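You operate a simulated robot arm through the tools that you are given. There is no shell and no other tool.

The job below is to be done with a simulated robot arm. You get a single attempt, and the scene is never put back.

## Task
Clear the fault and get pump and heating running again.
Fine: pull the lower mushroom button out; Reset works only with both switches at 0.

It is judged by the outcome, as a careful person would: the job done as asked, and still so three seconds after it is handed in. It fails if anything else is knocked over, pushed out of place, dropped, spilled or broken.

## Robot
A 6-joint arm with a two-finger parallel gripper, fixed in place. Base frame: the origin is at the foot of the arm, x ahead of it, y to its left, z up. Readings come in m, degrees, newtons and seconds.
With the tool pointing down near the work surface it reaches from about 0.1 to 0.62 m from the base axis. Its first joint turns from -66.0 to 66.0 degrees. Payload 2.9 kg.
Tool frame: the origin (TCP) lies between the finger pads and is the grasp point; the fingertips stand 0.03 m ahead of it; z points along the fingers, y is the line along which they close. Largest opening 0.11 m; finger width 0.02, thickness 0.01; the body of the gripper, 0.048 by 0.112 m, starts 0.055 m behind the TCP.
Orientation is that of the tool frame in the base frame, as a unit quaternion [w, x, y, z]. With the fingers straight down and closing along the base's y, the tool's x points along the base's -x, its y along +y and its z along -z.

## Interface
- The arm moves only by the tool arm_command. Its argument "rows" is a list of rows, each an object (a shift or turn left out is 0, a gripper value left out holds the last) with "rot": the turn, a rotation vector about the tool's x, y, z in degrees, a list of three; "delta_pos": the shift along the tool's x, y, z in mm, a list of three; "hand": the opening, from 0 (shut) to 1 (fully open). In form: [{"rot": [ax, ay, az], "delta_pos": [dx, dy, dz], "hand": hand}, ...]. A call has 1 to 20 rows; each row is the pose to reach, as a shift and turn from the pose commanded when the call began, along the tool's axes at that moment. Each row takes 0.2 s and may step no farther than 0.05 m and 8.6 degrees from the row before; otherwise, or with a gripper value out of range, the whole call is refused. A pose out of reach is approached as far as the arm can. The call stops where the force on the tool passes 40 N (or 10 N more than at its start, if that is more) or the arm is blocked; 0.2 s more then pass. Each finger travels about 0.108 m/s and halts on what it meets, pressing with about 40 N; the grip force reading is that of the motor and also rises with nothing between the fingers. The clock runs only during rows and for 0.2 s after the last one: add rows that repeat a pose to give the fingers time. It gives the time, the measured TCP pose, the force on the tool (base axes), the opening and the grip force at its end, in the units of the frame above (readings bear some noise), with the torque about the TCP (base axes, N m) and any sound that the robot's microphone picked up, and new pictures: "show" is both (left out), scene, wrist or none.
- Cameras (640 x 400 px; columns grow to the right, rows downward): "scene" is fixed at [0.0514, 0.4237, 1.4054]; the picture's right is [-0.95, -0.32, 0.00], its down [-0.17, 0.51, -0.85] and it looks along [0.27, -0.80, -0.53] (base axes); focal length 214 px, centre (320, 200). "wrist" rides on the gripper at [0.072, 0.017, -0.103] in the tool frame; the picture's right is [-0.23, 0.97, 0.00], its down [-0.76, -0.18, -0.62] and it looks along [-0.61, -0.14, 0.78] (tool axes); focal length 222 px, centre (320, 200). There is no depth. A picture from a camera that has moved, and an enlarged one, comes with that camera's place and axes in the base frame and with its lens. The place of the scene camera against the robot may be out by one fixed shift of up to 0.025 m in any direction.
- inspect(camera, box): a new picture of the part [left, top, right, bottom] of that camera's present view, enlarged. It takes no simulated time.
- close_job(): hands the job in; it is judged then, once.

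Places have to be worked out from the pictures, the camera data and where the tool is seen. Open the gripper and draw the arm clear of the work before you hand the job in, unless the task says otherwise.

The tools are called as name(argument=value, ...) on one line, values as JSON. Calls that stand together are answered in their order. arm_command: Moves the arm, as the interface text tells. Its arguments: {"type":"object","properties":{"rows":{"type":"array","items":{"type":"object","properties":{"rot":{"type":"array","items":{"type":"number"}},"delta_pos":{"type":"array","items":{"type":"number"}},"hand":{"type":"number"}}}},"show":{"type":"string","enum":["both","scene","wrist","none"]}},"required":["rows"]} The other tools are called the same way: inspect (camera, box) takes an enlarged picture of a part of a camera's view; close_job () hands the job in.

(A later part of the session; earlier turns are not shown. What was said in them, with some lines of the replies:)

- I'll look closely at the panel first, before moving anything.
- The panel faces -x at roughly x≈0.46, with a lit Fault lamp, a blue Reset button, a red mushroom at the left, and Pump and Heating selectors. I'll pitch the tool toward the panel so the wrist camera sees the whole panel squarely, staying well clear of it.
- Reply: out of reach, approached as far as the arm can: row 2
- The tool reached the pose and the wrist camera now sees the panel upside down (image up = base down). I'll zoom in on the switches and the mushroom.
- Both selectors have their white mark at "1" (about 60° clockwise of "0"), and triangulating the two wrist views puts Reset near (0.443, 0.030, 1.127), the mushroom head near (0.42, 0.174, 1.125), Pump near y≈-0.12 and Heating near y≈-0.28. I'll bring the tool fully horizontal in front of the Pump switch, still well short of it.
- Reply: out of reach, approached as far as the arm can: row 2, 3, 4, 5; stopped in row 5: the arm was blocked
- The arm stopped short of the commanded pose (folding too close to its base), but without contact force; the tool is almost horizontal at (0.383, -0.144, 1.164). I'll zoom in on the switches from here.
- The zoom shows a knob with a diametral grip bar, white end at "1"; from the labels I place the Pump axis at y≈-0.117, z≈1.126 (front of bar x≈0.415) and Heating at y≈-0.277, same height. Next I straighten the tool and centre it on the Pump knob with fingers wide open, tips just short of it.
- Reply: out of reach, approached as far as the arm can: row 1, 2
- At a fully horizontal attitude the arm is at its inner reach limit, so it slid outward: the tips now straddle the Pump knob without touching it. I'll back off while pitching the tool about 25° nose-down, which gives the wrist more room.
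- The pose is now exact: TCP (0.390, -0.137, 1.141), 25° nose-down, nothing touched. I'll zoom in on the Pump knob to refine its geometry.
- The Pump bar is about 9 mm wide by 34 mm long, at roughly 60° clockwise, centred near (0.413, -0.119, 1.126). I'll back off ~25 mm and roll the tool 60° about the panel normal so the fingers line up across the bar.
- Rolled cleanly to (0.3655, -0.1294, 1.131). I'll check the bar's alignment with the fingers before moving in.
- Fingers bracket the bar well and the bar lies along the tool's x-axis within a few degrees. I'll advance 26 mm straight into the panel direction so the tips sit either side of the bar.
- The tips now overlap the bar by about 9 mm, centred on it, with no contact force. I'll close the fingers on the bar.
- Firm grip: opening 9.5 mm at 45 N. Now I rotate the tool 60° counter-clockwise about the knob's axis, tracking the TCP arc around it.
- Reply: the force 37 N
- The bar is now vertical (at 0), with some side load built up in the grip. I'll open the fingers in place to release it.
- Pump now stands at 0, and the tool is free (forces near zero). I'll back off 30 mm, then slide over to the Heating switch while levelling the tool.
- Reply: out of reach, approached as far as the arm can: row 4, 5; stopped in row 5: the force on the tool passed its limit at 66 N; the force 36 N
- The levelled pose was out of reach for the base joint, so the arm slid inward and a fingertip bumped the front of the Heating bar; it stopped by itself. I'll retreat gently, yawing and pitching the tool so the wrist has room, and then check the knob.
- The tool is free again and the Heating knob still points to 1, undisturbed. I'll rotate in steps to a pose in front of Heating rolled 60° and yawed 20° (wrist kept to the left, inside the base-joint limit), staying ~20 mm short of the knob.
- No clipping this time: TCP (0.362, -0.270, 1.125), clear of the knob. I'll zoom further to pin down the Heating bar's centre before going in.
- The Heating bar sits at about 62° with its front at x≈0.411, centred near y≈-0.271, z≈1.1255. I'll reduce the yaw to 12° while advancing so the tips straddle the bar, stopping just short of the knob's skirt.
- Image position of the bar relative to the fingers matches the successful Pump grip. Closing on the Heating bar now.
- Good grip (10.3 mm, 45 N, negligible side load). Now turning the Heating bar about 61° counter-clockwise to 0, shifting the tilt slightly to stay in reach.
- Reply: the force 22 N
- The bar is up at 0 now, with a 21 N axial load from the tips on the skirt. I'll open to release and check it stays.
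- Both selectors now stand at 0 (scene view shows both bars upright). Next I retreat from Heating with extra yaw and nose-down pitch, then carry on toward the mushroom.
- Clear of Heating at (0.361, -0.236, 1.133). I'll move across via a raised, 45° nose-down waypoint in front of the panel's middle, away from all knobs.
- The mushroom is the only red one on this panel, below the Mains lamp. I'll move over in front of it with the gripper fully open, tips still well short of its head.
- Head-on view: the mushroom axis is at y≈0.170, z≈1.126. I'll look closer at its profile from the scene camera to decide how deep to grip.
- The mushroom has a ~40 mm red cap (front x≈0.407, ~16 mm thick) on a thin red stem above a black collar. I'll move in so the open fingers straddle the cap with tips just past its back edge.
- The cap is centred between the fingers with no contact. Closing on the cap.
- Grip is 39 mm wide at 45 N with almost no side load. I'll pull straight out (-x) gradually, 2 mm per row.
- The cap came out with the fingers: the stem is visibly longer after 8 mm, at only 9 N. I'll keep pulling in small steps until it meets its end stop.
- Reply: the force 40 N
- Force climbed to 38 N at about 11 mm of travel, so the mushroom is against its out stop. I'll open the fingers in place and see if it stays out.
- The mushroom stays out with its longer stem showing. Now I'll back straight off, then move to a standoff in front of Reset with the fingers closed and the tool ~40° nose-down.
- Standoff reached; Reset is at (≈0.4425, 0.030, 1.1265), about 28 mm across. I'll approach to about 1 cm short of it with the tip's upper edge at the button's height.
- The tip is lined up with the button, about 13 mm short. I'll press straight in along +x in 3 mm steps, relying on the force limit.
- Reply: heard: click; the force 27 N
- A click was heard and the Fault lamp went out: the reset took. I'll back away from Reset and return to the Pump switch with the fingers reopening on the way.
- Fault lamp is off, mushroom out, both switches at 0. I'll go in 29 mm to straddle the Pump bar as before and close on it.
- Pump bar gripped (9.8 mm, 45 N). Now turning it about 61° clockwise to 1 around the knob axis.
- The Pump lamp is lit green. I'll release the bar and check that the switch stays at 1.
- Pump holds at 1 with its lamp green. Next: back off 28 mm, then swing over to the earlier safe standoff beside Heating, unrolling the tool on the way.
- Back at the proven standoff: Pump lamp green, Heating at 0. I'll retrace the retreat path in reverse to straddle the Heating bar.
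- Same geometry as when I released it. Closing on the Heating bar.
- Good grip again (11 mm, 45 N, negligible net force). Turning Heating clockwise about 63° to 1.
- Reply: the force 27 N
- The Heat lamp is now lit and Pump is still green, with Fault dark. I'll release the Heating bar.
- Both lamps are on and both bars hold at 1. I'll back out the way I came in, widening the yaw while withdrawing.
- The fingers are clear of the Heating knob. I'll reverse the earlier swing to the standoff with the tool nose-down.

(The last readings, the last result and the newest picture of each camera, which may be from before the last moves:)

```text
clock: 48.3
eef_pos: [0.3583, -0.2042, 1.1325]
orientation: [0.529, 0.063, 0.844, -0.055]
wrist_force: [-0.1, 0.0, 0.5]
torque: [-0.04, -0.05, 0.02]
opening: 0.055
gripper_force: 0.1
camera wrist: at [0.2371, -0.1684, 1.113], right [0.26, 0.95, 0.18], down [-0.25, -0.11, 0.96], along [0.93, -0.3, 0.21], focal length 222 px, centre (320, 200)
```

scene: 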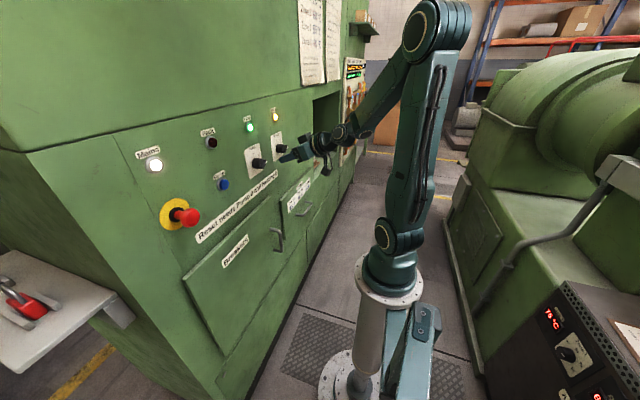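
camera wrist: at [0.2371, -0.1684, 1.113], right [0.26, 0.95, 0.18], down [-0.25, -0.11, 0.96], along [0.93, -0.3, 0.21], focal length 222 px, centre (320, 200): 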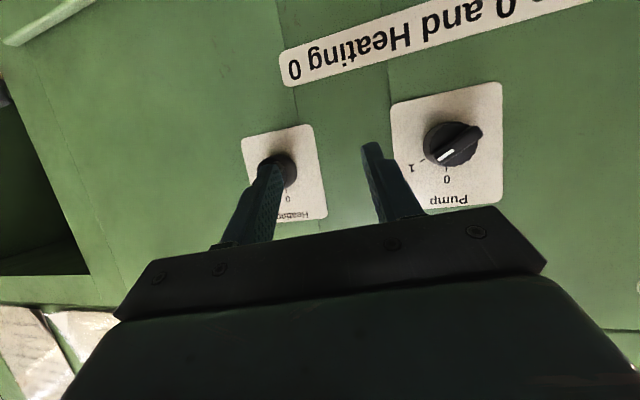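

All lamps read as wanted (Mains white, Pump green, Heat amber, Fault dark). I'll draw the arm well clear of the panel and open the gripper fully.

arm_command(rows=[{"rot": [-1.79, 4.82, -0.87], "delta_pos": [-6.6, 33.4, -24.9], "hand": 0.5}, {"rot": [-3.59, 9.64, -1.74], "delta_pos": [-13.1, 66.8, -49.8]}, {"rot": [-5.38, 14.46, -2.62], "delta_pos": [-19.7, 100.3, -74.6]}, {"rot": [-7.18, 19.28, -3.49], "delta_pos": [-26.2, 133.7, -99.5]}, {"rot": [-8.97, 24.1, -4.36], "delta_pos": [-32.8, 167.1, -124.4], "hand": 1}, {"rot": [-8.97, 24.1, -4.36], "delta_pos": [-32.8, 167.1, -124.4], "hand": 1}, {"rot": [-8.97, 24.1, -4.36], "delta_pos": [-32.8, 167.1, -124.4], "hand": 1}])

inspect(camera="scene", box=[130, 90, 310, 240])

inspect(camera="wrist", box=[60, 60, 640, 300])

```text
clock: 49.9
eef_pos: [0.2916, -0.019, 1.213]
orientation: [0.342, 0.003, 0.94, 0.004]
wrist_force: [0.4, -0.2, 0.0]
torque: [-0.02, -0.01, -0.01]
opening: 0.1098
gripper_force: 0.1
camera wrist: at [0.1682, -0.0026, 1.2461], right [0.17, 0.97, 0.16], down [0.18, -0.19, 0.96], along [0.97, -0.14, -0.21], focal length 222 px, centre (320, 200)
```

scene: 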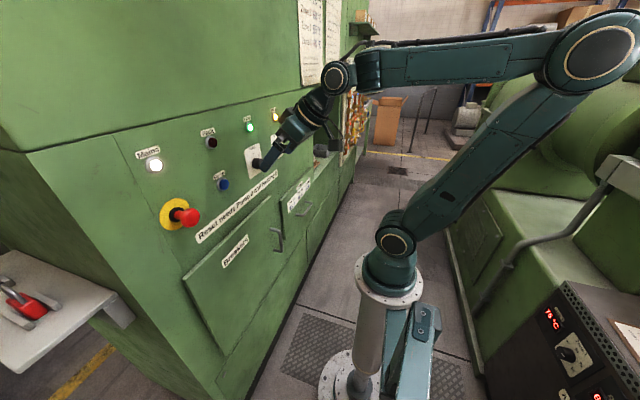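
wrist: 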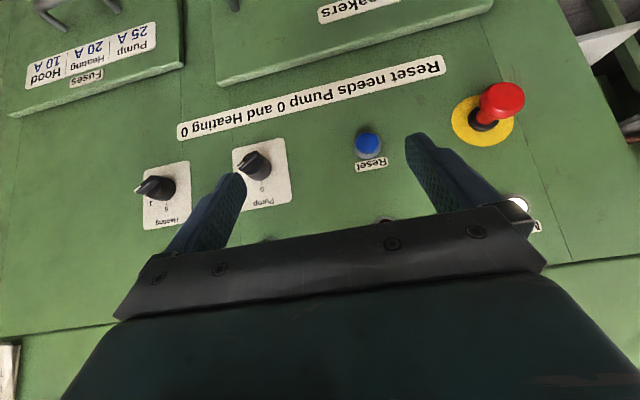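

```text
2.67 times, centred on (220, 165) of scene
camera zoom: at [0.0514, 0.4237, 1.4054], right [-0.95, -0.32, 0.0], down [-0.17, 0.51, -0.85], along [0.27, -0.8, -0.53], focal length 572 px, centre (587, 293)
```

zoom: 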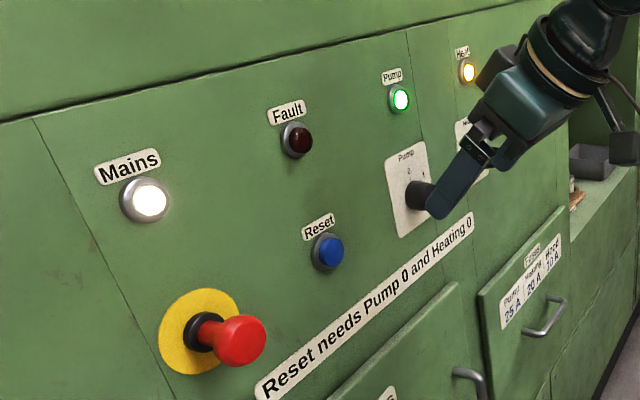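

```text
1.10 times, centred on (350, 180) of wrist
camera zoom: at [0.1682, -0.0026, 1.2461], right [0.17, 0.97, 0.16], down [0.18, -0.19, 0.96], along [0.97, -0.14, -0.21], focal length 245 px, centre (287, 222)
```

zoom: 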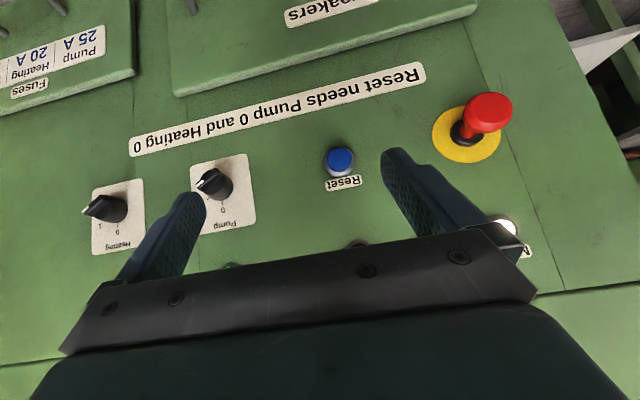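

Everything reads right: Fault off, Pump and Heat lit, mushroom out, both switches at 1. I'll return the arm to roughly its starting pose and let a couple of seconds pass to confirm nothing trips.

arm_command(rows=[{"rot": [0, 8, 0], "delta_pos": [-18.4, 12.4, -15.1], "hand": 1}, {"rot": [0, 16, 0], "delta_pos": [-36.8, 24.8, -30.2]}, {"rot": [0, 24, 0], "delta_pos": [-55.2, 37.2, -45.3]}, {"rot": [0, 32, 0], "delta_pos": [-73.6, 49.6, -60.4]}, {"rot": [0, 40, 0], "delta_pos": [-92, 62, -75.5]}, {"rot": [0, 40, 0], "delta_pos": [-92, 62, -75.5]}, {"rot": [0, 40, 0], "delta_pos": [-92, 62, -75.5]}, {"rot": [0, 40, 0], "delta_pos": [-92, 62, -75.5]}, {"rot": [0, 40, 0], "delta_pos": [-92, 62, -75.5]}, {"rot": [0, 40, 0], "delta_pos": [-92, 62, -75.5]}, {"rot": [0, 40, 0], "delta_pos": [-92, 62, -75.5]}, {"rot": [0, 40, 0], "delta_pos": [-92, 62, -75.5]}, {"rot": [0, 40, 0], "delta_pos": [-92, 62, -75.5]}, {"rot": [0, 40, 0], "delta_pos": [-92, 62, -75.5]}])

inspect(camera="scene", box=[130, 90, 310, 240])

```text
clock: 52.9
eef_pos: [0.3133, 0.0401, 1.3282]
orientation: [0.0, 0.0, 1.0, 0.005]
wrist_force: [0.5, 0.5, -0.3]
torque: [-0.03, -0.02, 0.0]
opening: 0.1098
gripper_force: 0.1
camera wrist: at [0.239, 0.0554, 1.434], right [0.23, 0.97, 0.01], down [0.76, -0.18, 0.62], along [0.61, -0.13, -0.78], focal length 222 px, centre (320, 200)
```

scene: 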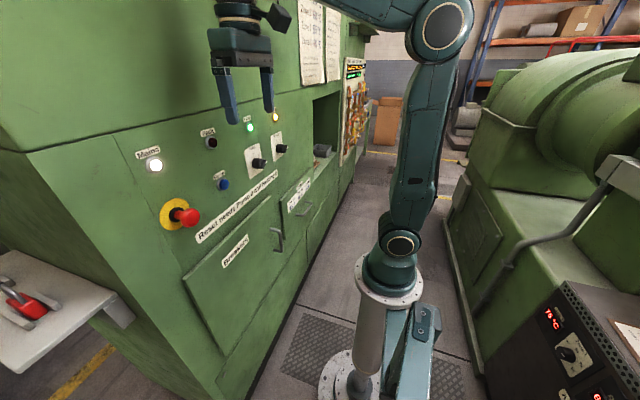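
wrist: 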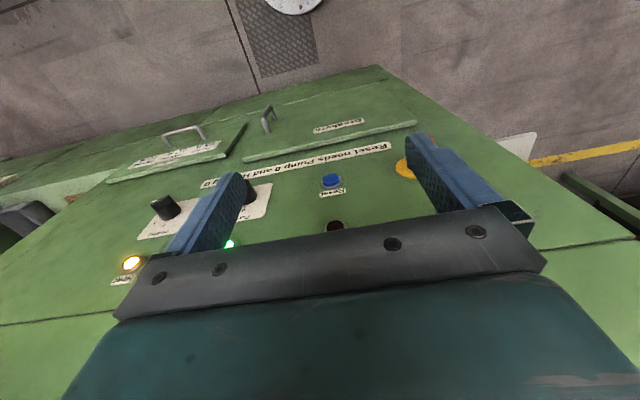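

```text
2.67 times, centred on (220, 165) of scene
camera zoom: at [0.0514, 0.4237, 1.4054], right [-0.95, -0.32, 0.0], down [-0.17, 0.51, -0.85], along [0.27, -0.8, -0.53], focal length 572 px, centre (587, 293)
```

zoom: 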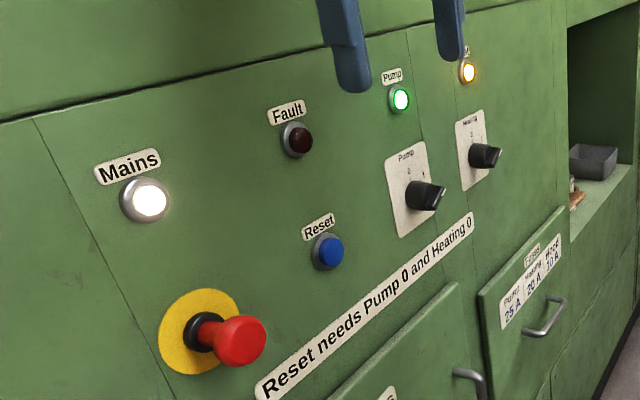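

The state has held for several seconds: Fault dark, Pump green, Heat amber, mushroom out, both switches at 1. The gripper is open and the arm is back at its starting pose, so I'm handing the job in.

close_job()

```text
The job is handed in.
```

The fault is cleared and both pump and heating are running again. The Fault lamp is off, and the Pump (green) and Heat (amber) lamps are lit. They were still that way about 8 seconds after the last switch was turned, when I handed the job in.

1. **Switches to 0:** I turned Pump and Heating from 1 to 0.
2. **Mushroom button:** I pulled the red mushroom button below the Mains lamp out about 11 mm to its stop, and it stayed out. It was the only mushroom button I could see on the machine.
3. **Reset:** I pressed Reset, heard a click, and the Fault lamp went out.
4. **Switches back to 1:** I turned Pump to 1 first, then Heating, and each lamp came on as its switch was turned.

While moving to the Heating switch, a fingertip bumped the front of its knob, briefly reaching 66 N before the arm stopped itself. The knob had not moved and turned normally afterwards. I saw nothing else knocked or pushed out of place. The gripper is open and the arm is back near its starting pose.
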